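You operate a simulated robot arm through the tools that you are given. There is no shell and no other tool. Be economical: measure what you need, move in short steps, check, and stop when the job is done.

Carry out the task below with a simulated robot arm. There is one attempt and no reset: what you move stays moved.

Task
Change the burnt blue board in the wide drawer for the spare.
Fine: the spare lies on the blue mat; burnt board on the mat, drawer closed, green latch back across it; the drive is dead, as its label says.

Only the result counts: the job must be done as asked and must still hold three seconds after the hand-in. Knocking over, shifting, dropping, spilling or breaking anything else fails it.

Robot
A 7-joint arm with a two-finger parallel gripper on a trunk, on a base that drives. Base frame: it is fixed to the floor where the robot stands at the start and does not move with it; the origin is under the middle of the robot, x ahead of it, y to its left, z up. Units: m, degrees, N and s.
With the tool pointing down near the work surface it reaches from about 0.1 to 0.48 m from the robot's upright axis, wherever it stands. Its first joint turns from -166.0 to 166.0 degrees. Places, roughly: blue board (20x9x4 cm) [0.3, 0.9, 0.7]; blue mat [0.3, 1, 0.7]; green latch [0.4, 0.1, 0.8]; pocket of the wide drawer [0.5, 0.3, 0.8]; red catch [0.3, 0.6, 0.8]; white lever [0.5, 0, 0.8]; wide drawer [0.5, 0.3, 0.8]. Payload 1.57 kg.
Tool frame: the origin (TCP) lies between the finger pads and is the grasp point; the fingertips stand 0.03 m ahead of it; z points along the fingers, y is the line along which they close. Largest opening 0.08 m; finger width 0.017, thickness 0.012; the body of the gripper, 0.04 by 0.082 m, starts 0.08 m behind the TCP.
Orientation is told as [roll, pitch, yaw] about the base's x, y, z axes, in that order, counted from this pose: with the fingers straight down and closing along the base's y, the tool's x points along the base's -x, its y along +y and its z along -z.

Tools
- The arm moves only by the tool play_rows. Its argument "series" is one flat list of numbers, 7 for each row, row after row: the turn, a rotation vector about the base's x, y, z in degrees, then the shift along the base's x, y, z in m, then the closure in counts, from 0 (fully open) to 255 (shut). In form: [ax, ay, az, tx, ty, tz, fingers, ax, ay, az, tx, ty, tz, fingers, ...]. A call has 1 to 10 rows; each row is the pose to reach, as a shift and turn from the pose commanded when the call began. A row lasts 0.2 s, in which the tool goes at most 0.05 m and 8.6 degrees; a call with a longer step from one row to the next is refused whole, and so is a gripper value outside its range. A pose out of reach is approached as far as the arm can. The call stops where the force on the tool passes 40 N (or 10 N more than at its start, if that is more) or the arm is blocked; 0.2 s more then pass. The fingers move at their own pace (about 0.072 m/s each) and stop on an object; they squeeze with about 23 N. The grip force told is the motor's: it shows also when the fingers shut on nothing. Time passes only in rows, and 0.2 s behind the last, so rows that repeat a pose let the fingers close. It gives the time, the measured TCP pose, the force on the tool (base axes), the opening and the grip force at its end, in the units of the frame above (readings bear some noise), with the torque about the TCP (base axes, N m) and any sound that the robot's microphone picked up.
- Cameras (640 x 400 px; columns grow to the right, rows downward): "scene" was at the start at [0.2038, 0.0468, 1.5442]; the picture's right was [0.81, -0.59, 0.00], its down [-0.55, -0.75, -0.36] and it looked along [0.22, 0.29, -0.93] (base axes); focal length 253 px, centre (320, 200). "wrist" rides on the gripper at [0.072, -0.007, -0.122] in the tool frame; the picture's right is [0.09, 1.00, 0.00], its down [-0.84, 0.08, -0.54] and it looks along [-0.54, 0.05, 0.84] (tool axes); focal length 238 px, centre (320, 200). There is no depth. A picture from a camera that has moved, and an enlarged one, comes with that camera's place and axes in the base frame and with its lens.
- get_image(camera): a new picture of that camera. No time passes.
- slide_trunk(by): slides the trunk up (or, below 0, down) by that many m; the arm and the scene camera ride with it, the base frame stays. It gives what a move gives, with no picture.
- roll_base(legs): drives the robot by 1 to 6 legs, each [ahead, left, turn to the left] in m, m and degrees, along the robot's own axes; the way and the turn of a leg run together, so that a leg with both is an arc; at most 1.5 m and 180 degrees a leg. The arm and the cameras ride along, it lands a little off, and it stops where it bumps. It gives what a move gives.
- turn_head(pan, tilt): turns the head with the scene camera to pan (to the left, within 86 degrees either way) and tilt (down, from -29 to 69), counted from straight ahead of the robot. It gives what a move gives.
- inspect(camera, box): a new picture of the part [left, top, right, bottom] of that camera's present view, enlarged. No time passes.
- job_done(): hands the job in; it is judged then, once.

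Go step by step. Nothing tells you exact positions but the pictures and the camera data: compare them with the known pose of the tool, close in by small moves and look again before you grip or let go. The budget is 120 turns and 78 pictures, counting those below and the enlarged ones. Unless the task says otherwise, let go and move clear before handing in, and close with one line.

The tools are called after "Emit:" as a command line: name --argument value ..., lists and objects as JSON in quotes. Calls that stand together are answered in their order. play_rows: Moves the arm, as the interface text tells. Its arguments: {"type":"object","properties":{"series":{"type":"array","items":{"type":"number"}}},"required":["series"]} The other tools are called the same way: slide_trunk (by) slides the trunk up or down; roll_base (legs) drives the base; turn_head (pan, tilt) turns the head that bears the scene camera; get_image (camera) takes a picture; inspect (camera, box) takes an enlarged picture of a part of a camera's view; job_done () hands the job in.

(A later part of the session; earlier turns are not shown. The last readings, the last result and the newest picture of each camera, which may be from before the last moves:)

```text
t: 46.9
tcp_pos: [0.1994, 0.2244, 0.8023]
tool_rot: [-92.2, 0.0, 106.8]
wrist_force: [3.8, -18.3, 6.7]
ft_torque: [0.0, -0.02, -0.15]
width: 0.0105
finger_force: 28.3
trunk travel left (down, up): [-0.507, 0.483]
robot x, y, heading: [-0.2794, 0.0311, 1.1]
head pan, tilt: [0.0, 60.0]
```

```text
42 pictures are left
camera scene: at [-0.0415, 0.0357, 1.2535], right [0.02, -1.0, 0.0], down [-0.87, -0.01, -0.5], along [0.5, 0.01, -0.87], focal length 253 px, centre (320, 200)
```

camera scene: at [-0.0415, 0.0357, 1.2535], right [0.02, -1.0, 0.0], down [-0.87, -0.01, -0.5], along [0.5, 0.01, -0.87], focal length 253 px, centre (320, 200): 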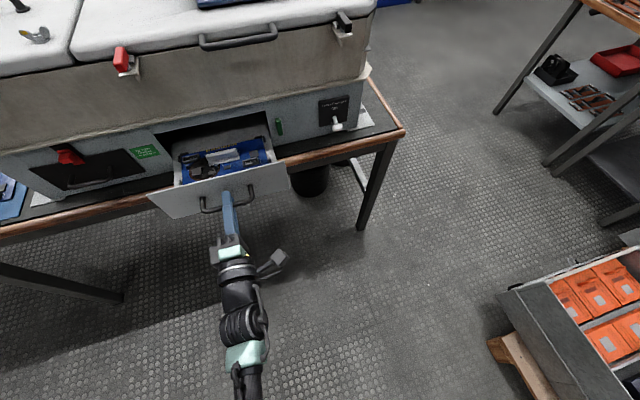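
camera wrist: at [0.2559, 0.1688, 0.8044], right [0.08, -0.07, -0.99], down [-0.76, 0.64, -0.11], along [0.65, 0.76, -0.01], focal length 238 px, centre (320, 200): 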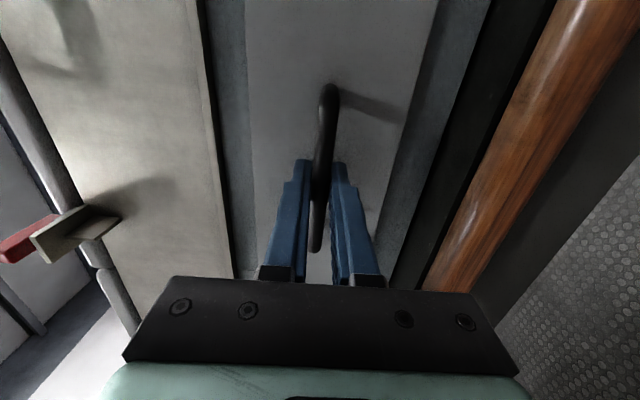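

Emit:
inspect --camera "scene" --box '[140, 110, 300, 220]'

```text
3.64 times, centred on (220, 165) of scene
camera zoom: at [-0.0415, 0.0357, 1.2535], right [0.02, -1.0, 0.0], down [-0.87, -0.01, -0.5], along [0.5, 0.01, -0.87], focal length 919 px, centre (684, 327)
```

zoom: 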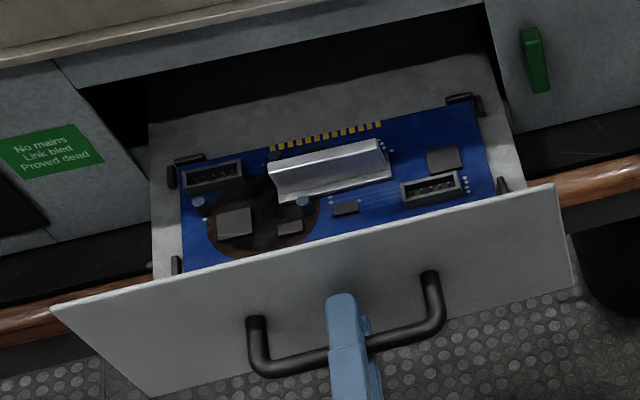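

The burnt board is in a pocket with corner posts and a silver block to grip. It lies the same way round as the spare. I'll pull another 3 cm for overhead clearance.

Emit:
play_rows --series '[0, 0, 0, -0.0095, -0.005, 0, 255, 0, 0, 0, -0.019, -0.009, 0, 255, 0, 0, 0, -0.0285, -0.012, 0, 255]'

```text
t: 47.7
tcp_pos: [0.172, 0.2143, 0.8036]
tool_rot: [-92.2, 0.0, 106.9]
wrist_force: [-1.0, 1.3, 4.7]
ft_torque: [0.0, -0.02, 0.75]
width: 0.0105
finger_force: 28.9
trunk travel left (down, up): [-0.507, 0.483]
robot x, y, heading: [-0.2784, 0.0321, 1.1]
head pan, tilt: [0.0, 60.0]
```

The drawer is out 19 cm. I'll release the handle, back off, and turn the tool to point down with the fingers closing along the drawer direction.

Emit:
play_rows --series '[0, 0, 0, 0, 0, 0, 100, 0, 0, 0, 0, 0, 0, 0, 0, 0, 0, 0, 0, 0, 0, 0, 0, 0, -0.03, -0.01, 0, 0, 0, 0, 0, -0.06, -0.02, 0, 0]'

Emit:
slide_trunk --by 0.28

Emit:
play_rows --series '[-2.6, 8.1, 0, 0, 0, 0, 0, -5.2, 16.2, 0, 0, 0, 0, 0, -7.9, 24.3, 0, 0, 0, 0, 0, -10.5, 32.3, 0, 0, 0, 0, 0, -13.1, 40.4, 0, 0, 0, 0, 0, -15.8, 48.5, 0, 0, 0, 0, 0, -18.4, 56.6, 0, 0, 0, 0, 0, -21, 64.7, 0, 0, 0, 0, 0, -23.6, 72.8, 0, 0, 0, 0, 0, -26.2, 80.9, 0, 0, 0, 0, 0]'

```text
t: 48.9
tcp_pos: [0.1125, 0.1918, 0.8034]
tool_rot: [-92.3, 0.1, 106.9]
wrist_force: [-0.9, -0.5, 1.0]
ft_torque: [0.01, -0.01, 0.02]
width: 0.0801
finger_force: 0.1
trunk travel left (down, up): [-0.507, 0.483]
robot x, y, heading: [-0.2823, 0.0359, 0.9]
head pan, tilt: [0.0, 60.0]
```

```text
t: 51.7
tcp_pos: [0.1128, 0.192, 1.0838]
tool_rot: [-92.3, 0.1, 106.8]
wrist_force: [0.3, 0.5, -1.1]
ft_torque: [-0.03, 0.01, -0.04]
width: 0.08
finger_force: 0.0
trunk travel left (down, up): [-0.787, 0.203]
robot x, y, heading: [-0.276, 0.0337, 1.0]
head pan, tilt: [0.0, 60.0]
```

```text
t: 53.9
tcp_pos: [0.1127, 0.1926, 1.0825]
tool_rot: [-18.5, 1.1, 107.7]
wrist_force: [-0.1, 1.0, -0.3]
ft_torque: [0.01, -0.01, -0.02]
width: 0.08
finger_force: 0.0
out of reach, approached as far as the arm can: row 10
trunk travel left (down, up): [-0.787, 0.203]
robot x, y, heading: [-0.2781, 0.0284, 1.0]
head pan, tilt: [0.0, 60.0]
```

Emit:
play_rows --series '[0, 0, 0, -0.01, 0, -0.04, 0, 0, 0, 0, -0.02, 0, -0.08, 0, 0, 0, 0, -0.03, 0, -0.1, 0, -2.6, 8.1, 0, -0.03, 0, -0.1, 0, -5.6, 17.3, 0, -0.03, 0, -0.1, 0, -5.6, 17.3, 0, -0.03, 0, -0.1, 0]'

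Emit:
turn_head --pan 20 --tilt 60

Emit:
get_image --camera "scene"

```text
refused: row 5 steps farther than a row can; nothing moved
```

```text
t: 54.7
tcp_pos: [0.114, 0.1928, 1.0828]
tool_rot: [-18.5, 1.1, 107.7]
wrist_force: [-0.3, 0.5, 0.5]
ft_torque: [-0.04, -0.03, 0.01]
width: 0.08
finger_force: 0.1
trunk travel left (down, up): [-0.787, 0.203]
robot x, y, heading: [-0.2786, 0.0318, 0.9]
head pan, tilt: [20.0, 60.0]
```

```text
40 pictures are left
camera scene: at [-0.0456, 0.06, 1.5335], right [0.36, -0.93, 0.0], down [-0.81, -0.31, -0.5], along [0.47, 0.18, -0.87], focal length 253 px, centre (320, 200)
```

scene: 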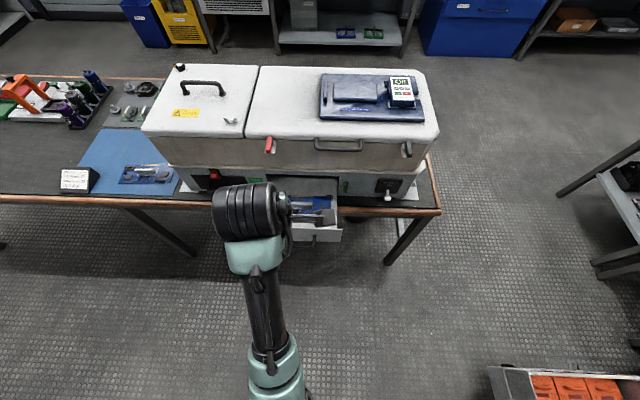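

Emit:
play_rows --series '[0, 0, 0, -0.01, 0, -0.04, 0, 0, 0, 0, -0.02, 0, -0.08, 0, 0, 0, 0, -0.03, 0, -0.1, 0, -2.6, 8.1, 0, -0.03, 0, -0.1, 0, -5.2, 16.2, 0, -0.03, 0, -0.1, 0, -5.7, 17.6, 0, -0.03, 0, -0.1, 0]'

```text
t: 56.1
tcp_pos: [0.0825, 0.1913, 0.9823]
tool_rot: [0.1, 1.1, 108.1]
wrist_force: [0.1, 0.2, -0.2]
ft_torque: [0.0, -0.02, 0.02]
width: 0.0799
finger_force: 0.0
trunk travel left (down, up): [-0.787, 0.203]
robot x, y, heading: [-0.2769, 0.0298, 1.1]
head pan, tilt: [20.0, 60.0]
```

The tool is vertical. I'm driving closer so it hovers over the silver block of the burnt board, at about (0.298, 0.253).

Emit:
roll_base --legs '[[0.18, 0.05, 0]]'

Emit:
get_image --camera "wrist"

Emit:
get_image --camera "scene"

```text
t: 57.7
tcp_pos: [0.2682, 0.2448, 0.9833]
tool_rot: [0.0, 1.1, 108.0]
wrist_force: [-0.4, 0.5, 0.2]
ft_torque: [0.01, 0.03, -0.02]
width: 0.08
finger_force: 0.1
trunk travel left (down, up): [-0.787, 0.203]
robot x, y, heading: [-0.0916, 0.0857, 1.0]
head pan, tilt: [20.0, 60.0]
```

```text
39 pictures are left
camera wrist: at [0.2963, 0.179, 1.1064], right [-0.92, -0.4, 0.0], down [-0.34, 0.78, 0.53], along [-0.21, 0.48, -0.85], focal length 238 px, centre (320, 200)
```

wrist: 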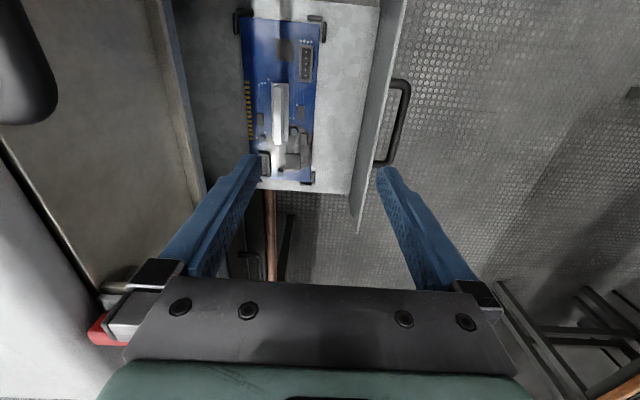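

```text
38 pictures are left
camera scene: at [0.1397, 0.1121, 1.5334], right [0.36, -0.93, 0.0], down [-0.81, -0.31, -0.5], along [0.47, 0.18, -0.87], focal length 253 px, centre (320, 200)
```

scene: 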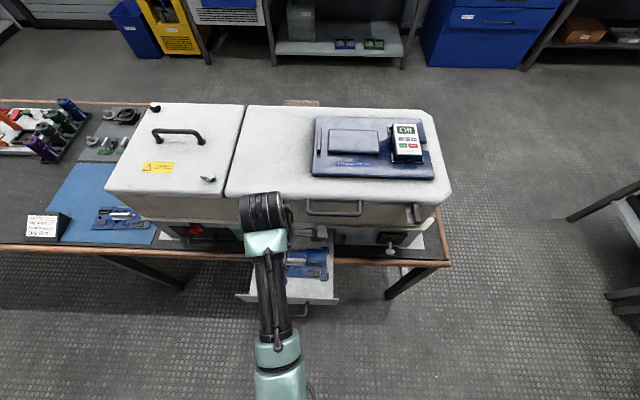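

The wrist view puts the block at about (0.315, 0.258). I'm moving over it and lowering partway, then looking again, with the lid handle nearby in mind.

Emit:
play_rows --series '[0, 0, 0, 0.02, 0.006, -0.02, 0, 0, 0, 0, 0.044, 0.012, -0.05, 0, 0, 0, 0, 0.044, 0.012, -0.09, 0, 0, 0, 0, 0.044, 0.012, -0.1, 0]'

Emit:
get_image --camera "wrist"

Emit:
inspect --camera "scene" --box '[200, 160, 400, 300]'

```text
t: 58.7
tcp_pos: [0.3131, 0.2569, 0.8846]
tool_rot: [0.0, 1.1, 107.9]
wrist_force: [0.5, -0.3, -0.7]
ft_torque: [0.0, 0.0, 0.01]
width: 0.08
finger_force: 0.1
trunk travel left (down, up): [-0.787, 0.203]
robot x, y, heading: [-0.0932, 0.0841, 0.8]
head pan, tilt: [20.0, 60.0]
```

```text
37 pictures are left
camera wrist: at [0.3412, 0.191, 1.0083], right [-0.92, -0.4, 0.0], down [-0.34, 0.78, 0.53], along [-0.21, 0.48, -0.85], focal length 238 px, centre (320, 200)
```

wrist: 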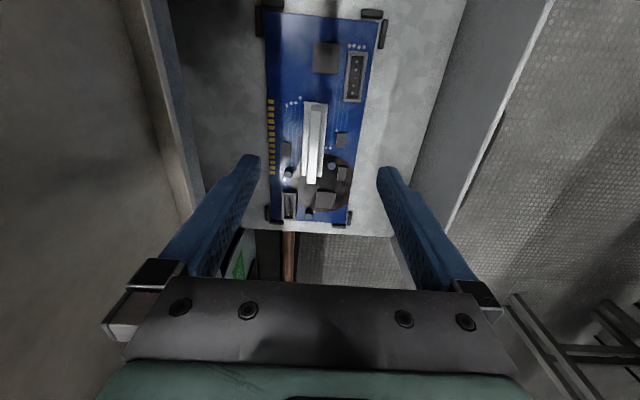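

```text
2.86 times, centred on (300, 230) of scene
camera zoom: at [0.1397, 0.112, 1.5334], right [0.36, -0.93, 0.0], down [-0.81, -0.31, -0.5], along [0.47, 0.18, -0.87], focal length 722 px, centre (377, 114)
```

zoom: 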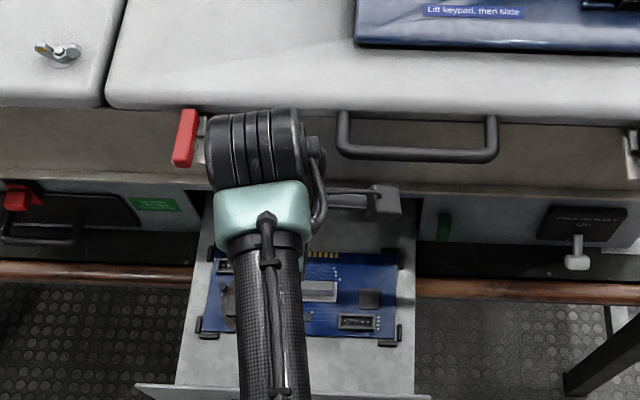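

Triangulated, the block top is near (0.317, 0.261, 0.785). The wrist should clear the lid edge, so I'll lower slowly and close on the block.

Emit:
play_rows --series '[0, 0, 0, 0.0035, 0.004, -0.02, 0, 0, 0, 0, 0.0035, 0.004, -0.04, 0, 0, 0, 0, 0.0035, 0.004, -0.06, 0, 0, 0, 0, 0.0035, 0.004, -0.075, 0]'

Emit:
get_image --camera "wrist"

Emit:
inspect --camera "scene" --box '[200, 160, 400, 300]'

```text
t: 59.7
tcp_pos: [0.3151, 0.259, 0.8104]
tool_rot: [0.0, 1.1, 108.0]
wrist_force: [-0.8, 0.7, -0.2]
ft_torque: [0.01, -0.02, -0.04]
width: 0.0802
finger_force: 0.0
trunk travel left (down, up): [-0.787, 0.203]
robot x, y, heading: [-0.0917, 0.0829, 1.2]
head pan, tilt: [20.0, 60.0]
```

```text
35 pictures are left
camera wrist: at [0.3433, 0.1944, 0.9328], right [-0.92, -0.4, 0.0], down [-0.34, 0.78, 0.53], along [-0.21, 0.48, -0.85], focal length 238 px, centre (320, 200)
```

wrist: 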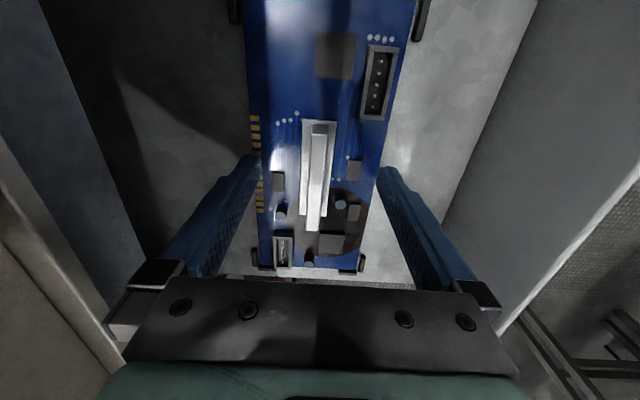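

```text
2.86 times, centred on (300, 230) of scene
camera zoom: at [0.1396, 0.1121, 1.5334], right [0.36, -0.93, 0.0], down [-0.81, -0.31, -0.5], along [0.47, 0.18, -0.87], focal length 722 px, centre (377, 114)
```

zoom: 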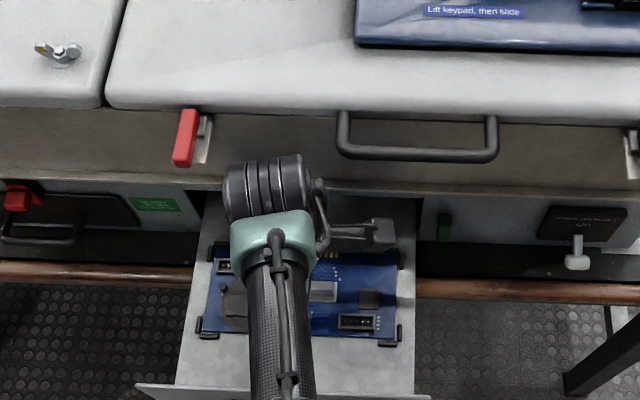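

The fin is centred between the fingers. I'll lower 2 cm and close on it.

Emit:
play_rows --series '[0, 0, 0, 0, 0.001, -0.01, 80, 0, 0, 0, 0, 0.001, -0.021, 80, 0, 0, 0, 0, 0.001, -0.021, 80, 0, 0, 0, 0, 0.001, -0.021, 255, 0, 0, 0, 0, 0.001, -0.021, 255, 0, 0, 0, 0, 0.001, -0.021, 255]'

Emit:
get_image --camera "wrist"

```text
t: 60.2
tcp_pos: [0.3262, 0.2633, 0.8055]
tool_rot: [-1.3, 1.1, 107.9]
wrist_force: [-0.8, -2.2, 21.2]
ft_torque: [-0.17, 0.77, 0.14]
width: 0.0558
finger_force: 0.2
trunk travel left (down, up): [-0.787, 0.203]
robot x, y, heading: [-0.0953, 0.0848, 1.1]
head pan, tilt: [20.0, 60.0]
stopped in row 2: the force on the tool passed its limit at 51 N (the readings are from after the stop); the commanded pose is now the measured one
```

```text
33 pictures are left
camera wrist: at [0.3515, 0.1977, 0.9291], right [-0.92, -0.39, -0.02], down [-0.35, 0.78, 0.52], along [-0.19, 0.49, -0.85], focal length 238 px, centre (320, 200)
```

wrist: 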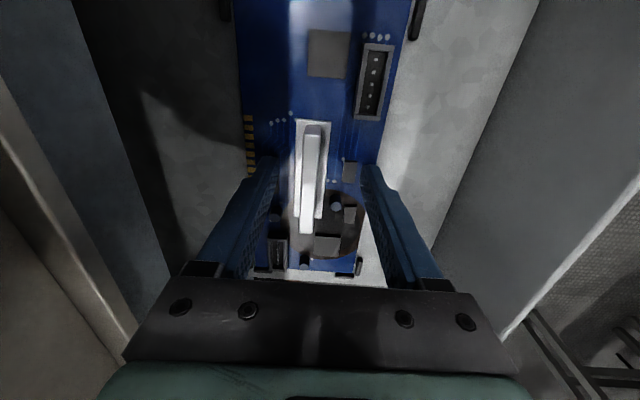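

The tips touched something at about z 0.775 and the drawer seems to have slid slightly. I'll lift a little and look again.

Emit:
play_rows --series '[0, 0, 0, 0, 0, 0.008, 80, 0, 0, 0, 0, 0, 0.008, 80]'

Emit:
inspect --camera "scene" --box '[200, 160, 400, 300]'

Emit:
inspect --camera "wrist" --box '[200, 80, 440, 280]'

```text
t: 60.8
tcp_pos: [0.323, 0.2639, 0.8098]
tool_rot: [-1.0, 1.1, 108.0]
wrist_force: [0.6, 0.6, 0.5]
ft_torque: [0.0, -0.01, 0.02]
width: 0.055
finger_force: 0.1
trunk travel left (down, up): [-0.787, 0.203]
robot x, y, heading: [-0.0919, 0.0855, 0.9]
head pan, tilt: [20.0, 60.0]
```

```text
2.86 times, centred on (300, 230) of scene
camera zoom: at [0.1395, 0.1119, 1.5333], right [0.36, -0.93, 0.0], down [-0.81, -0.31, -0.5], along [0.47, 0.18, -0.87], focal length 722 px, centre (377, 114)
```

zoom: 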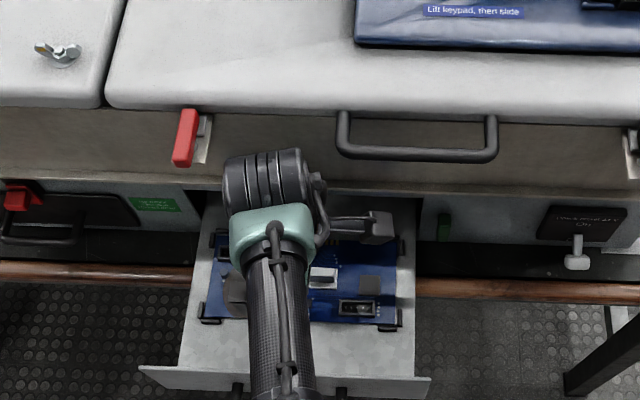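

```text
2.00 times, centred on (320, 180) of wrist
camera zoom: at [0.3489, 0.1977, 0.9331], right [-0.92, -0.39, -0.01], down [-0.34, 0.78, 0.52], along [-0.2, 0.49, -0.85], focal length 477 px, centre (320, 240)
```

zoom: 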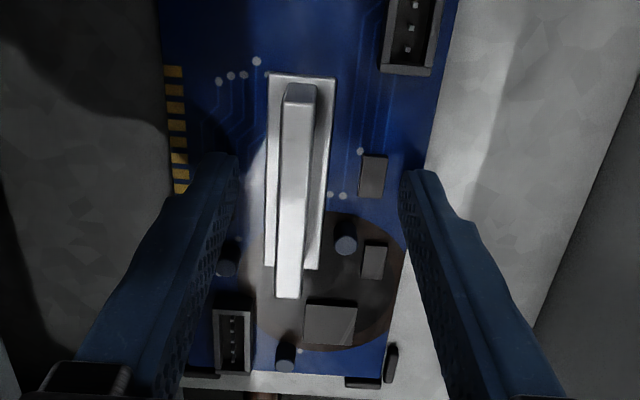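

The drawer slid in about 1 cm, which is harmless, and the fin sits between the fingers. I'll centre on it and close at this height.

Emit:
play_rows --series '[0, 0, 0, 0.005, 0.0016, -0.001, 80, 0, 0, 0, 0.005, 0.0016, -0.001, 160, 0, 0, 0, 0.005, 0.0016, -0.001, 255, 0, 0, 0, 0.005, 0.0016, -0.001, 255, 0, 0, 0, 0.005, 0.0016, -0.001, 255]'

Emit:
inspect --camera "wrist" --box '[200, 80, 440, 280]'

```text
t: 62.0
tcp_pos: [0.3293, 0.266, 0.8102]
tool_rot: [-1.0, 1.0, 108.0]
wrist_force: [-0.5, 0.0, 4.4]
ft_torque: [-0.11, 0.24, 0.17]
width: 0.0097
finger_force: 22.9
trunk travel left (down, up): [-0.787, 0.203]
robot x, y, heading: [-0.0937, 0.0814, 0.9]
head pan, tilt: [20.0, 60.0]
```

```text
2.00 times, centred on (320, 180) of wrist
camera zoom: at [0.3546, 0.199, 0.934], right [-0.92, -0.4, -0.02], down [-0.34, 0.78, 0.52], along [-0.2, 0.49, -0.85], focal length 477 px, centre (320, 240)
```

zoom: 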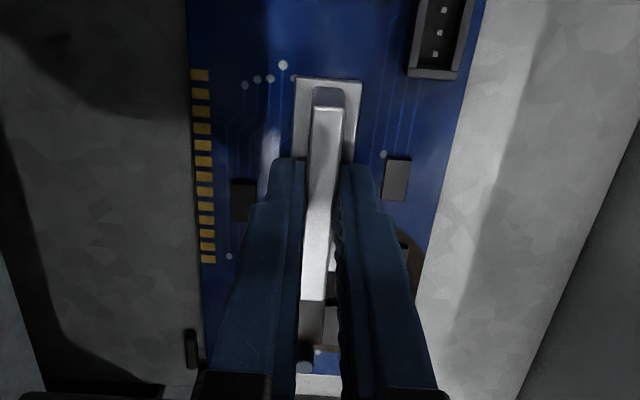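

The fin is held, 9.7 mm thick. I'll lift straight up slowly and check.

Emit:
play_rows --series '[0, 0, 0, 0, 0, 0.01, 255, 0, 0, 0, 0, 0, 0.02, 255, 0, 0, 0, 0, 0, 0.035, 255, 0, 0, 0, -0.003, -0.001, 0.05, 255, 0, 0, 0, -0.006, -0.002, 0.07, 255]'

Emit:
get_image --camera "wrist"

Emit:
get_image --camera "scene"

```text
t: 63.2
tcp_pos: [0.3243, 0.2637, 0.8814]
tool_rot: [-0.8, 1.0, 107.8]
wrist_force: [0.2, -0.2, -2.3]
ft_torque: [-0.02, 0.01, -0.01]
width: 0.0096
finger_force: 23.2
trunk travel left (down, up): [-0.787, 0.203]
robot x, y, heading: [-0.0939, 0.0825, 0.6]
head pan, tilt: [20.0, 60.0]
```

```text
29 pictures are left
camera wrist: at [0.3494, 0.1991, 1.0042], right [-0.92, -0.39, -0.01], down [-0.34, 0.78, 0.52], along [-0.2, 0.49, -0.85], focal length 238 px, centre (320, 200)
```

wrist: 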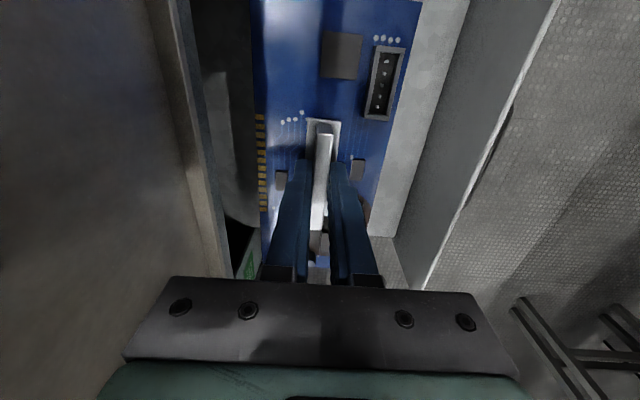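

```text
28 pictures are left
camera scene: at [0.1394, 0.112, 1.5334], right [0.36, -0.93, 0.0], down [-0.81, -0.31, -0.5], along [0.47, 0.18, -0.87], focal length 253 px, centre (320, 200)
```

scene: 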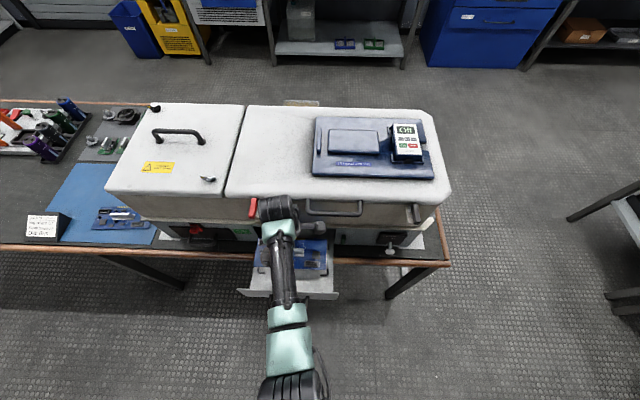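

The board is out cleanly and held level. I'll raise it above everything, back away, then carry it left in front of the mat.

Emit:
play_rows --series '[0, 0, 0, -0.01, -0.003, 0.04, 255, 0, 0, 0, -0.02, -0.006, 0.07, 255, 0, 0, 0, -0.02, -0.006, 0.09, 255]'

Emit:
roll_base --legs '[[-0.0954, -0.03, 0], [-0.187, 0.602, 0]]'

Emit:
turn_head --pan 20 --tilt 69

Emit:
get_image --camera "scene"

```text
t: 64.0
tcp_pos: [0.304, 0.2578, 0.9714]
tool_rot: [-0.9, 1.1, 107.9]
wrist_force: [0.5, -0.6, -2.0]
ft_torque: [0.03, 0.02, 0.0]
width: 0.0093
finger_force: 22.3
trunk travel left (down, up): [-0.787, 0.203]
robot x, y, heading: [-0.0907, 0.0844, 0.9]
head pan, tilt: [20.0, 60.0]
```

```text
t: 68.3
tcp_pos: [0.0215, 0.8206, 0.9712]
tool_rot: [-0.9, 1.1, 107.0]
wrist_force: [0.1, 0.3, -1.4]
ft_torque: [-0.02, -0.01, -0.01]
width: 0.0094
finger_force: 22.5
trunk travel left (down, up): [-0.787, 0.203]
robot x, y, heading: [-0.3792, 0.6532, 0.1]
head pan, tilt: [20.0, 60.0]
```

```text
t: 69.0
tcp_pos: [0.023, 0.8212, 0.9715]
tool_rot: [-0.9, 1.1, 107.0]
wrist_force: [0.3, -0.5, -2.0]
ft_torque: [0.01, 0.03, -0.01]
width: 0.0096
finger_force: 22.7
trunk travel left (down, up): [-0.787, 0.203]
robot x, y, heading: [-0.3767, 0.6553, 0.0]
head pan, tilt: [20.0, 68.8]
```

```text
27 pictures are left
camera scene: at [-0.1537, 0.6746, 1.5241], right [0.34, -0.94, 0.0], down [-0.88, -0.32, -0.36], along [0.34, 0.12, -0.93], focal length 253 px, centre (320, 200)
```

scene: 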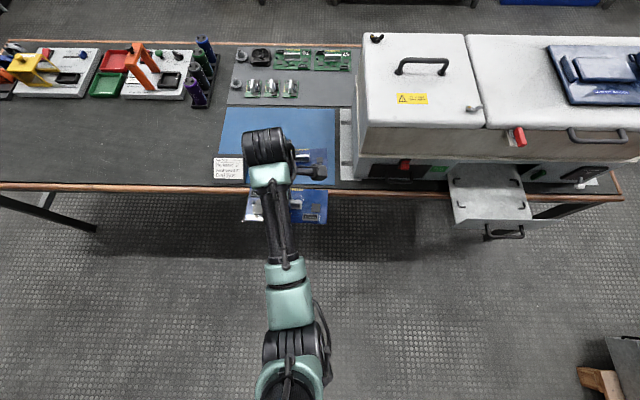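

The mat spans roughly 45×33 cm and the spare lies in its near right part, so the rear centre-left is free. I'm driving forward to bring the burnt board over that area.

Emit:
roll_base --legs '[[0.27, 0.185, 0]]'

Emit:
get_image --camera "scene"

Emit:
get_image --camera "wrist"

```text
t: 71.1
tcp_pos: [0.2928, 1.0002, 0.9705]
tool_rot: [-1.0, 1.1, 107.1]
wrist_force: [0.3, -0.2, -1.5]
ft_torque: [-0.01, 0.01, 0.01]
width: 0.0095
finger_force: 22.8
trunk travel left (down, up): [-0.787, 0.203]
robot x, y, heading: [-0.1072, 0.8327, -0.1]
head pan, tilt: [20.0, 68.8]
```

```text
26 pictures are left
camera scene: at [0.1165, 0.8534, 1.524], right [0.34, -0.94, 0.0], down [-0.88, -0.32, -0.36], along [0.34, 0.12, -0.93], focal length 253 px, centre (320, 200)
```

scene: 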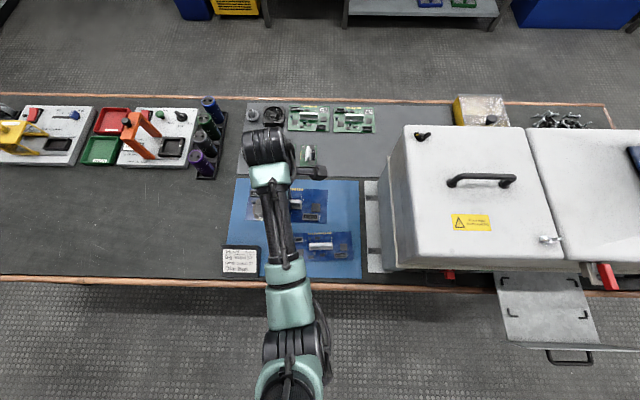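

```text
25 pictures are left
camera wrist: at [0.3177, 0.9335, 1.0942], right [-0.92, -0.38, -0.01], down [-0.33, 0.78, 0.52], along [-0.19, 0.49, -0.85], focal length 238 px, centre (320, 200)
```

wrist: 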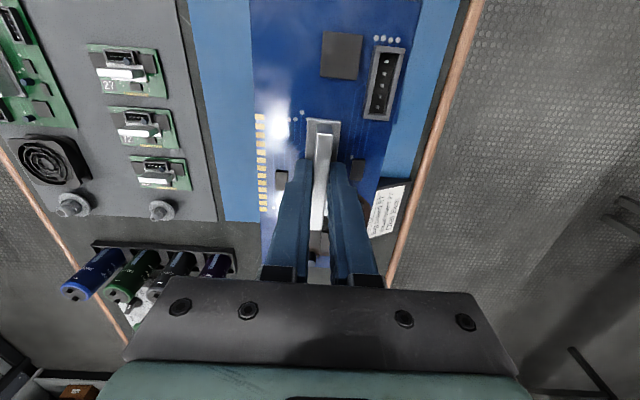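

The space behind the spare is clear: n' 0.60–0.79, with the spare ending at 0.60. I'll nudge forward and lower the board toward the mat.

Emit:
roll_base --legs '[[0.033, 0.012, 0]]'

Emit:
play_rows --series '[0, 0, 0, 0.016, 0.006, -0.03, 255, 0, 0, 0, 0.031, 0.012, -0.06, 255, 0, 0, 0, 0.031, 0.012, -0.1, 255, 0, 0, 0, 0.031, 0.012, -0.14, 255, 0, 0, 0, 0.031, 0.012, -0.17, 255, 0, 0, 0, 0.031, 0.012, -0.18, 255]'

Emit:
get_image --camera "wrist"

Emit:
inspect --camera "scene" --box '[200, 130, 400, 290]'

```text
t: 72.0
tcp_pos: [0.3239, 1.0126, 0.9704]
tool_rot: [-1.0, 1.1, 107.2]
wrist_force: [-0.3, 0.4, -1.5]
ft_torque: [-0.01, 0.0, 0.01]
width: 0.0094
finger_force: 23.0
trunk travel left (down, up): [-0.787, 0.203]
robot x, y, heading: [-0.0765, 0.8442, 0.3]
head pan, tilt: [20.0, 68.8]
```

```text
t: 73.4
tcp_pos: [0.3545, 1.0244, 0.7941]
tool_rot: [-1.0, 1.1, 107.1]
wrist_force: [0.3, 0.6, -1.6]
ft_torque: [-0.01, -0.04, 0.01]
width: 0.0095
finger_force: 22.4
trunk travel left (down, up): [-0.787, 0.203]
robot x, y, heading: [-0.0758, 0.845, 0.1]
head pan, tilt: [20.0, 68.8]
```

```text
24 pictures are left
camera wrist: at [0.38, 0.9579, 0.9173], right [-0.92, -0.38, -0.02], down [-0.33, 0.78, 0.52], along [-0.19, 0.49, -0.85], focal length 238 px, centre (320, 200)
```

wrist: 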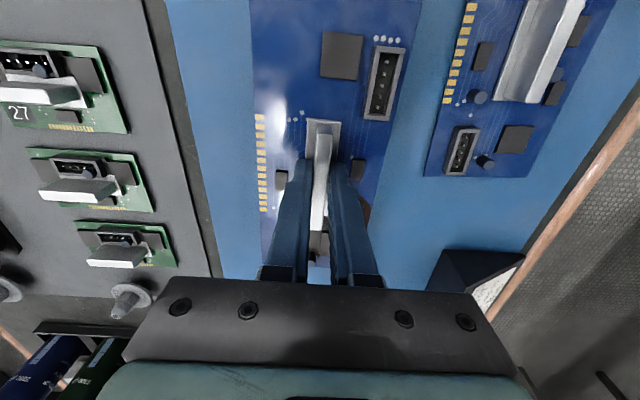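

```text
2.50 times, centred on (300, 210) of scene
camera zoom: at [0.1483, 0.8651, 1.5241], right [0.34, -0.94, 0.0], down [-0.88, -0.32, -0.36], along [0.34, 0.12, -0.93], focal length 632 px, centre (370, 175)
```

zoom: 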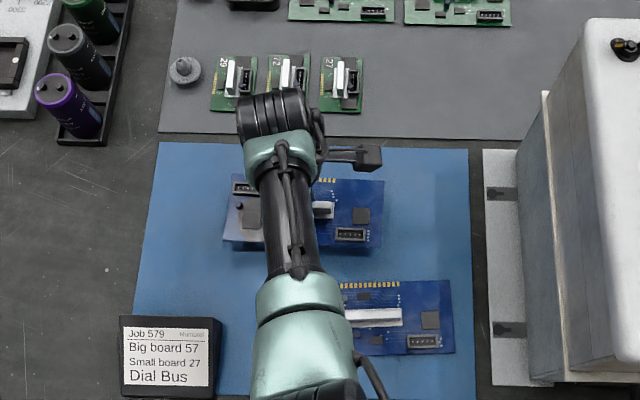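

There is clear mat under the board and a gap to the spare. I'll lower in small steps to contact.

Emit:
play_rows --series '[0, 0, 0, 0, 0, -0.006, 255, 0, 0, 0, 0, 0, -0.012, 255, 0, 0, 0, 0, 0, -0.018, 255, 0, 0, 0, 0, 0, -0.022, 255]'

```text
t: 74.4
tcp_pos: [0.3561, 1.0249, 0.7689]
tool_rot: [-0.9, 1.2, 107.2]
wrist_force: [1.1, -0.3, -2.1]
ft_torque: [-0.03, 0.02, 0.01]
width: 0.0092
finger_force: 22.9
trunk travel left (down, up): [-0.787, 0.203]
robot x, y, heading: [-0.0736, 0.8457, -0.1]
head pan, tilt: [20.0, 68.8]
```

Emit:
play_rows --series '[0, 0, 0, 0, 0, -0.002, 255, 0, 0, 0, 0, 0, -0.004, 255, 0, 0, 0, 0, 0, -0.006, 255]'

```text
t: 75.2
tcp_pos: [0.3561, 1.0247, 0.7645]
tool_rot: [-0.9, 1.1, 107.1]
wrist_force: [-1.1, -3.0, 8.0]
ft_torque: [-0.26, 0.44, 0.03]
width: 0.0091
finger_force: 23.4
trunk travel left (down, up): [-0.787, 0.203]
robot x, y, heading: [-0.0763, 0.8454, 0.2]
head pan, tilt: [20.0, 68.8]
```

It's touching the mat. I'll release and rise.

Emit:
play_rows --series '[0, 0, 0, 0, 0, -0.001, 255, 0, 0, 0, 0, 0, -0.001, 180, 0, 0, 0, 0, 0, -0.001, 130, 0, 0, 0, 0, 0, -0.001, 130, 0, 0, 0, 0, 0, 0.03, 130, 0, 0, 0, 0, 0, 0.07, 130, 0, 0, 0, 0, 0, 0.11, 60]'

Emit:
get_image --camera "wrist"

```text
t: 76.8
tcp_pos: [0.3529, 1.0223, 0.8725]
tool_rot: [-0.9, 1.0, 107.2]
wrist_force: [-0.9, 0.0, -1.0]
ft_torque: [0.01, -0.02, 0.02]
width: 0.0611
finger_force: 0.1
trunk travel left (down, up): [-0.787, 0.203]
robot x, y, heading: [-0.0752, 0.8465, -0.0]
head pan, tilt: [20.0, 68.8]
```

```text
22 pictures are left
camera wrist: at [0.3793, 0.9563, 0.9967], right [-0.92, -0.38, -0.01], down [-0.33, 0.78, 0.52], along [-0.19, 0.49, -0.85], focal length 238 px, centre (320, 200)
```

wrist: 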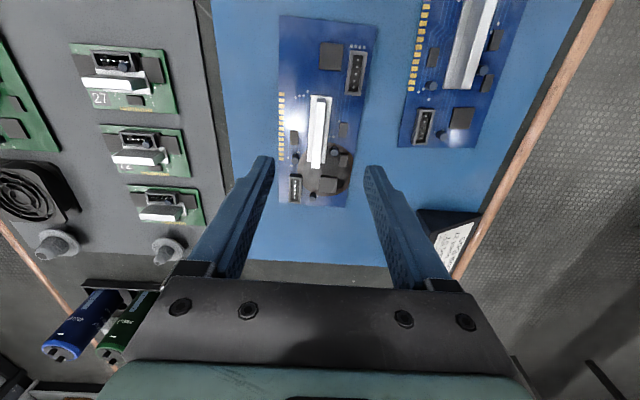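

The burnt board is down on the mat. Now I move over the spare, at about (0.265, 0.904).

Emit:
roll_base --legs '[[-0.088, -0.118, 0]]'

Emit:
get_image --camera "wrist"

Emit:
get_image --camera "scene"

```text
t: 78.1
tcp_pos: [0.266, 0.9027, 0.8732]
tool_rot: [-1.0, 1.1, 107.2]
wrist_force: [-0.7, 0.6, -0.1]
ft_torque: [0.02, 0.01, -0.01]
width: 0.0613
finger_force: 0.0
trunk travel left (down, up): [-0.787, 0.203]
robot x, y, heading: [-0.1587, 0.7258, -0.1]
head pan, tilt: [20.0, 68.8]
```

```text
21 pictures are left
camera wrist: at [0.2923, 0.8364, 0.9964], right [-0.92, -0.38, -0.01], down [-0.33, 0.78, 0.52], along [-0.19, 0.49, -0.85], focal length 238 px, centre (320, 200)
```

wrist: 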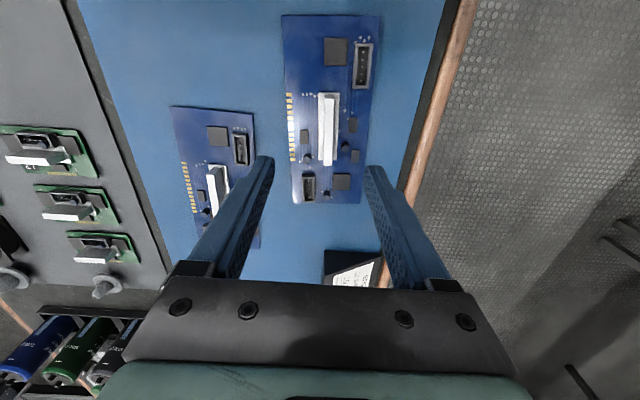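

```text
20 pictures are left
camera scene: at [0.0606, 0.7448, 1.5241], right [0.34, -0.94, 0.0], down [-0.88, -0.32, -0.36], along [0.34, 0.12, -0.93], focal length 253 px, centre (320, 200)
```

scene: 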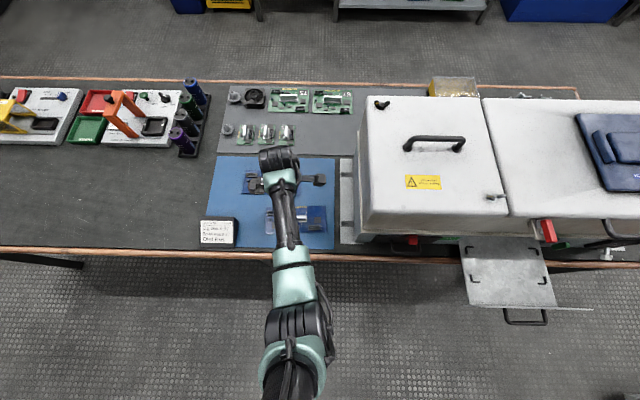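

The spare is rotated about 3.5° relative to the burnt board. I'll turn the tool to match, centre on the fin, and go down to the same grip height.

Emit:
play_rows --series '[0, 0, 3.5, -0.0022, -0.0036, -0.03, 60, 0, 0, 3.5, -0.0022, -0.0036, -0.06, 60, 0, 0, 3.5, -0.0022, -0.0036, -0.07, 60]'

Emit:
get_image --camera "wrist"

```text
t: 78.9
tcp_pos: [0.264, 0.8996, 0.8012]
tool_rot: [-0.9, 1.0, 110.6]
wrist_force: [-0.8, -1.3, 0.3]
ft_torque: [0.0, 0.01, 0.01]
width: 0.061
finger_force: 0.0
trunk travel left (down, up): [-0.787, 0.203]
robot x, y, heading: [-0.1634, 0.7244, 0.1]
head pan, tilt: [20.0, 68.8]
```

```text
19 pictures are left
camera wrist: at [0.2934, 0.8339, 0.9255], right [-0.9, -0.44, -0.01], down [-0.38, 0.76, 0.52], along [-0.22, 0.48, -0.85], focal length 238 px, centre (320, 200)
```

wrist: 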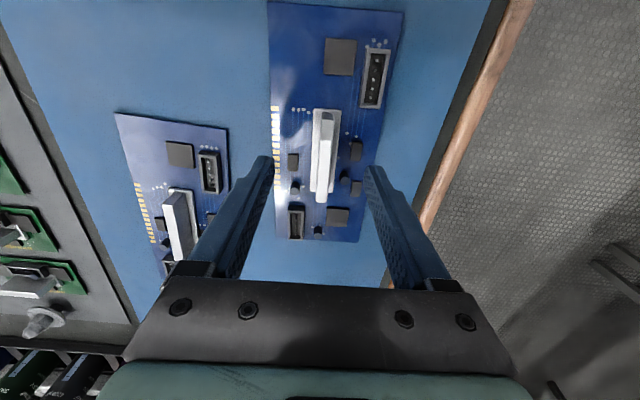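

Emit:
play_rows --series '[0, 0, 0, -0.002, -0.001, -0.018, 60, 0, 0, 0, -0.002, -0.001, -0.0355, 60, 0, 0, 0, -0.002, -0.001, -0.0355, 150, 0, 0, 0, -0.002, -0.001, -0.0355, 255, 0, 0, 0, -0.002, -0.001, -0.0355, 255, 0, 0, 0, -0.002, -0.001, -0.0355, 255]'

Emit:
get_image --camera "wrist"

```text
t: 80.3
tcp_pos: [0.2618, 0.8991, 0.767]
tool_rot: [-0.9, 1.1, 110.6]
wrist_force: [-1.5, -1.7, 1.1]
ft_torque: [-0.07, 0.16, 0.2]
width: 0.0095
finger_force: 23.1
trunk travel left (down, up): [-0.787, 0.203]
robot x, y, heading: [-0.1605, 0.7245, 0.2]
head pan, tilt: [20.0, 68.8]
```

```text
18 pictures are left
camera wrist: at [0.2912, 0.8339, 0.8908], right [-0.9, -0.44, -0.01], down [-0.38, 0.76, 0.52], along [-0.22, 0.48, -0.85], focal length 238 px, centre (320, 200)
```

wrist: 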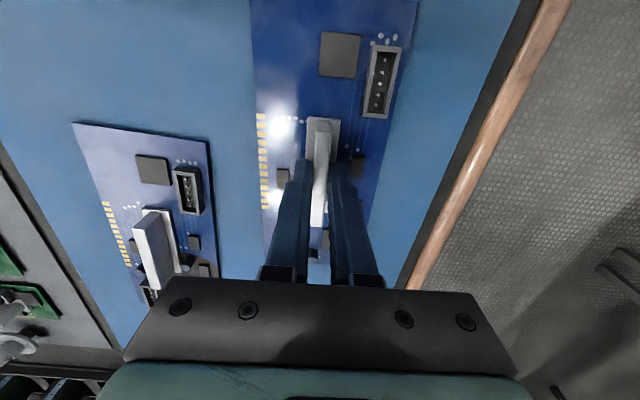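

The grip on the spare looks the same as it did on the burnt one. I'll lift it, back off, and carry it to the drawer.

Emit:
play_rows --series '[0, 0, 0, 0, 0, 0.02, 255, 0, 0, 0, 0, 0, 0.06, 255, 0, 0, -1, 0, 0, 0.1, 255, 0, 0, -2, 0, 0, 0.14, 255, 0, 0, -2.6, 0, 0, 0.18, 255, 0, 0, -2.6, 0, 0, 0.203, 255]'

Emit:
roll_base --legs '[[-0.207, -0.075, 0], [0.211, -0.581, 0]]'

Emit:
get_image --camera "scene"

```text
t: 81.7
tcp_pos: [0.2646, 0.8982, 0.9696]
tool_rot: [-1.1, 1.0, 107.9]
wrist_force: [1.0, -0.1, -2.3]
ft_torque: [0.0, 0.01, -0.01]
width: 0.0095
finger_force: 22.8
trunk travel left (down, up): [-0.787, 0.203]
robot x, y, heading: [-0.1641, 0.7294, 0.2]
head pan, tilt: [20.0, 68.8]
```

```text
t: 86.6
tcp_pos: [0.2672, 0.2349, 0.968]
tool_rot: [-0.9, 1.1, 108.6]
wrist_force: [-0.7, 1.5, -1.1]
ft_torque: [-0.02, 0.0, 0.0]
width: 0.0097
finger_force: 22.9
trunk travel left (down, up): [-0.787, 0.203]
robot x, y, heading: [-0.1634, 0.0564, 0.8]
head pan, tilt: [20.0, 68.8]
```

```text
17 pictures are left
camera scene: at [0.0653, 0.0796, 1.524], right [0.35, -0.94, 0.0], down [-0.87, -0.33, -0.36], along [0.34, 0.13, -0.93], focal length 253 px, centre (320, 200)
```

scene: 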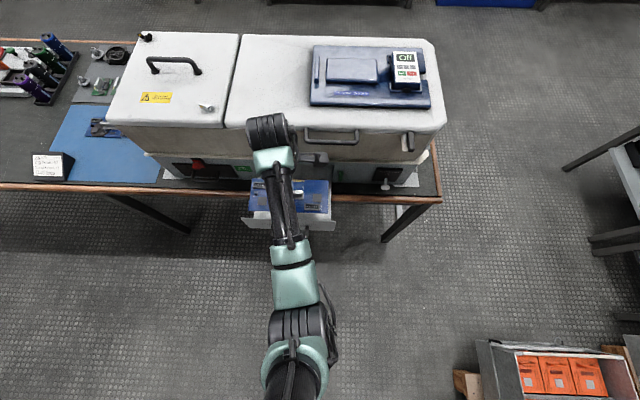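

Clear and stable. I'll drive the rest of the way to the pocket position.

Emit:
roll_base --legs '[[0.059, 0.03, -0.6]]'

```text
t: 87.6
tcp_pos: [0.3264, 0.2623, 0.9698]
tool_rot: [-0.9, 1.1, 108.1]
wrist_force: [0.3, 0.6, -1.5]
ft_torque: [-0.02, 0.0, -0.01]
width: 0.0095
finger_force: 22.9
trunk travel left (down, up): [-0.787, 0.203]
robot x, y, heading: [-0.1003, 0.084, -0.0]
head pan, tilt: [20.0, 68.8]
```

Emit:
play_rows --series '[0, 0, 0, 0.0033, 0.0037, -0.03, 255, 0, 0, 0, 0.0033, 0.0037, -0.07, 255, 0, 0, 0, 0.0033, 0.0037, -0.1, 255, 0, 0, 0, 0.0033, 0.0037, -0.12, 255, 0, 0, 0, 0.0033, 0.0037, -0.12, 255]'

Emit:
get_image --camera "wrist"

Emit:
inspect --camera "scene" --box '[220, 130, 360, 240]'

```text
t: 88.8
tcp_pos: [0.3295, 0.2639, 0.8486]
tool_rot: [-0.9, 1.1, 108.1]
wrist_force: [0.1, 0.2, -1.6]
ft_torque: [-0.03, 0.0, 0.02]
width: 0.0098
finger_force: 23.0
trunk travel left (down, up): [-0.787, 0.203]
robot x, y, heading: [-0.102, 0.089, 0.3]
head pan, tilt: [20.0, 68.8]
```

```text
16 pictures are left
camera wrist: at [0.3557, 0.1982, 0.9714], right [-0.92, -0.4, -0.01], down [-0.35, 0.78, 0.52], along [-0.2, 0.49, -0.85], focal length 238 px, centre (320, 200)
```

wrist: 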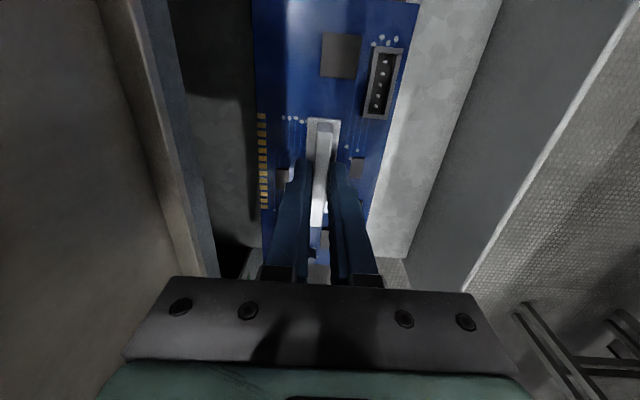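

```text
3.64 times, centred on (290, 185) of scene
camera zoom: at [0.1236, 0.1075, 1.5241], right [0.34, -0.94, 0.0], down [-0.88, -0.32, -0.36], along [0.34, 0.12, -0.93], focal length 919 px, centre (429, 254)
```

zoom: 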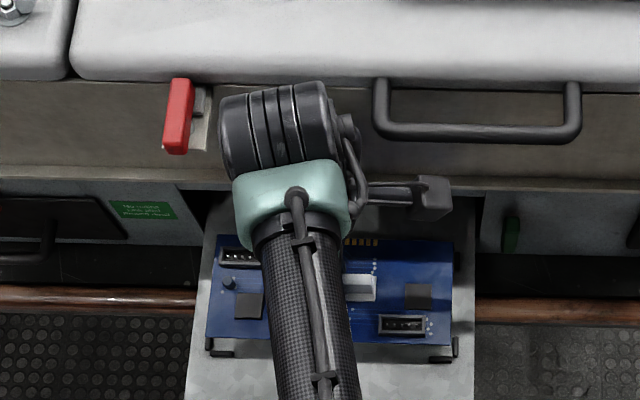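

The board lines up over the pocket. I'll lower to just above seating and check.

Emit:
play_rows --series '[0, 0, 0, 0.0, 0.0015, -0.01, 255, 0, 0, 0, 0.0, 0.0015, -0.02, 255, 0, 0, 0, 0.0, 0.0015, -0.025, 255, 0, 0, 0, 0.0, 0.0015, -0.025, 255]'

Emit:
get_image --camera "wrist"

Emit:
inspect --camera "scene" --box '[250, 170, 340, 220]'

```text
t: 89.8
tcp_pos: [0.3302, 0.2655, 0.8246]
tool_rot: [-0.9, 1.1, 108.0]
wrist_force: [-0.5, 1.2, -1.8]
ft_torque: [-0.01, -0.01, -0.01]
width: 0.0096
finger_force: 23.2
trunk travel left (down, up): [-0.787, 0.203]
robot x, y, heading: [-0.1007, 0.0855, -0.1]
head pan, tilt: [20.0, 68.8]
```

```text
14 pictures are left
camera wrist: at [0.3561, 0.2003, 0.9487], right [-0.92, -0.4, -0.01], down [-0.35, 0.78, 0.52], along [-0.2, 0.49, -0.85], focal length 238 px, centre (320, 200)
```

wrist: 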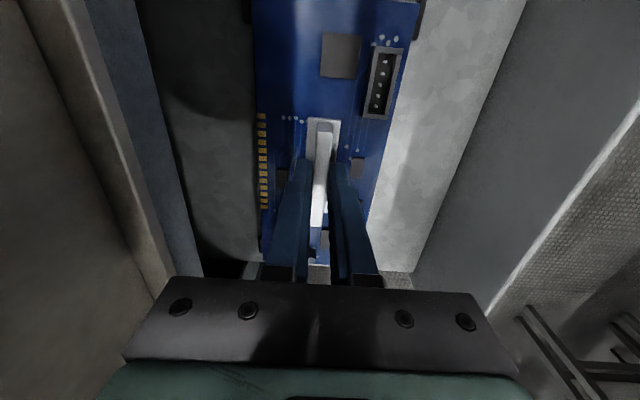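

```text
7.11 times, centred on (295, 195) of scene
camera zoom: at [0.1238, 0.1075, 1.5241], right [0.34, -0.94, 0.0], down [-0.88, -0.32, -0.36], along [0.34, 0.12, -0.93], focal length 1796 px, centre (498, 236)
```

zoom: 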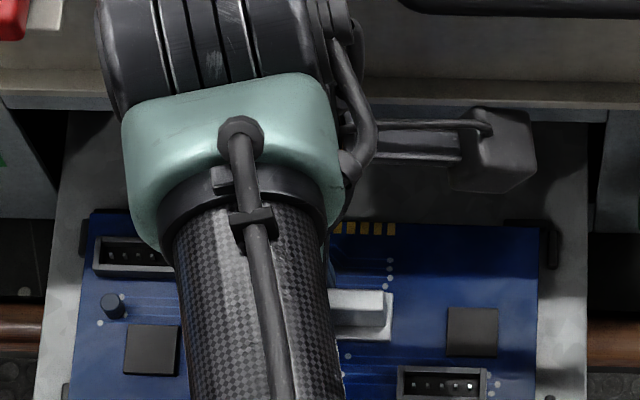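

The board sits between the corner posts. I'll lower gently to seat it.

Emit:
play_rows --series '[0, 0, 0, 0, 0, -0.004, 255, 0, 0, 0, 0, 0, -0.008, 255, 0, 0, 0, 0, 0, -0.0105, 255, 0, 0, 0, 0, 0, -0.0105, 255]'

```text
t: 90.8
tcp_pos: [0.3294, 0.266, 0.8147]
tool_rot: [-0.9, 1.1, 108.0]
wrist_force: [-0.6, -0.8, 3.4]
ft_torque: [-0.21, 0.19, 0.0]
width: 0.0096
finger_force: 22.7
trunk travel left (down, up): [-0.787, 0.203]
robot x, y, heading: [-0.1014, 0.0905, -0.1]
head pan, tilt: [20.0, 68.8]
```

Emit:
play_rows --series '[0, 0, 0, 0, 0, -0.0015, 255, 0, 0, 0, 0, 0, -0.0015, 255]'

Emit:
inspect --camera "scene" --box '[250, 170, 340, 220]'

```text
t: 91.4
tcp_pos: [0.3312, 0.2665, 0.813]
tool_rot: [-1.2, 1.1, 108.1]
wrist_force: [-0.5, 0.4, 13.8]
ft_torque: [-0.24, 0.27, -0.01]
width: 0.0098
finger_force: 23.1
trunk travel left (down, up): [-0.787, 0.203]
robot x, y, heading: [-0.1001, 0.0873, 0.1]
head pan, tilt: [20.0, 68.8]
```

```text
7.11 times, centred on (295, 195) of scene
camera zoom: at [0.1224, 0.107, 1.5245], right [0.34, -0.94, 0.0], down [-0.87, -0.32, -0.36], along [0.34, 0.13, -0.93], focal length 1796 px, centre (498, 236)
```

zoom: 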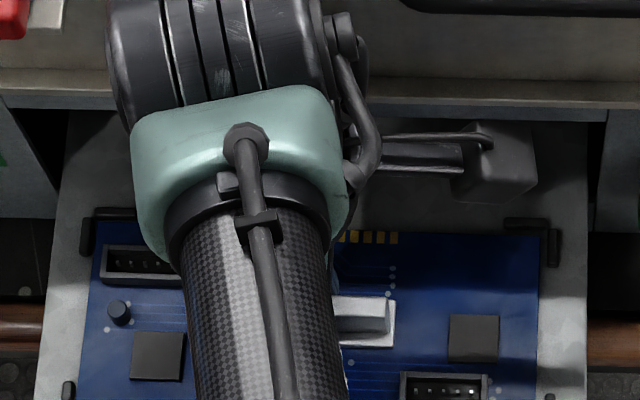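

It's sitting inside all the visible posts, so I'll release and rise.

Emit:
play_rows --series '[0, 0, 0, 0, 0, 0, 200, 0, 0, 0, 0, 0, 0, 140, 0, 0, 0, 0, 0, 0, 140, 0, 0, 0, 0, 0, 0.03, 140, 0, 0, 0, 0, 0, 0.07, 140, 0, 0, 0, -0.01, -0.003, 0.11, 140, 0, 0, 0, -0.03, -0.01, 0.15, 140]'

Emit:
roll_base --legs '[[-0.22, -0.07, 0]]'

Emit:
inspect --camera "scene" --box '[270, 50, 410, 180]'

```text
t: 93.0
tcp_pos: [0.2985, 0.2567, 0.9625]
tool_rot: [-1.0, 1.2, 108.1]
wrist_force: [0.0, 0.0, -0.2]
ft_torque: [-0.04, -0.02, 0.02]
width: 0.036
finger_force: 0.0
trunk travel left (down, up): [-0.787, 0.203]
robot x, y, heading: [-0.1007, 0.0832, -0.2]
head pan, tilt: [20.0, 68.8]
```

```text
t: 94.7
tcp_pos: [0.0902, 0.1823, 0.9613]
tool_rot: [-0.8, 1.1, 107.6]
wrist_force: [0.0, 0.1, 0.3]
ft_torque: [0.01, -0.01, 0.0]
width: 0.036
finger_force: 0.0
trunk travel left (down, up): [-0.787, 0.203]
robot x, y, heading: [-0.3078, 0.0152, -0.4]
head pan, tilt: [20.0, 68.8]
```

```text
3.08 times, centred on (340, 115) of scene
camera zoom: at [-0.0865, 0.0348, 1.5241], right [0.34, -0.94, 0.0], down [-0.88, -0.31, -0.36], along [0.34, 0.12, -0.93], focal length 777 px, centre (258, 462)
```

zoom: 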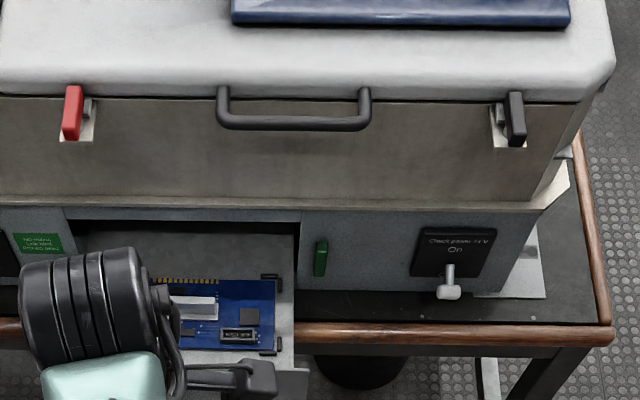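

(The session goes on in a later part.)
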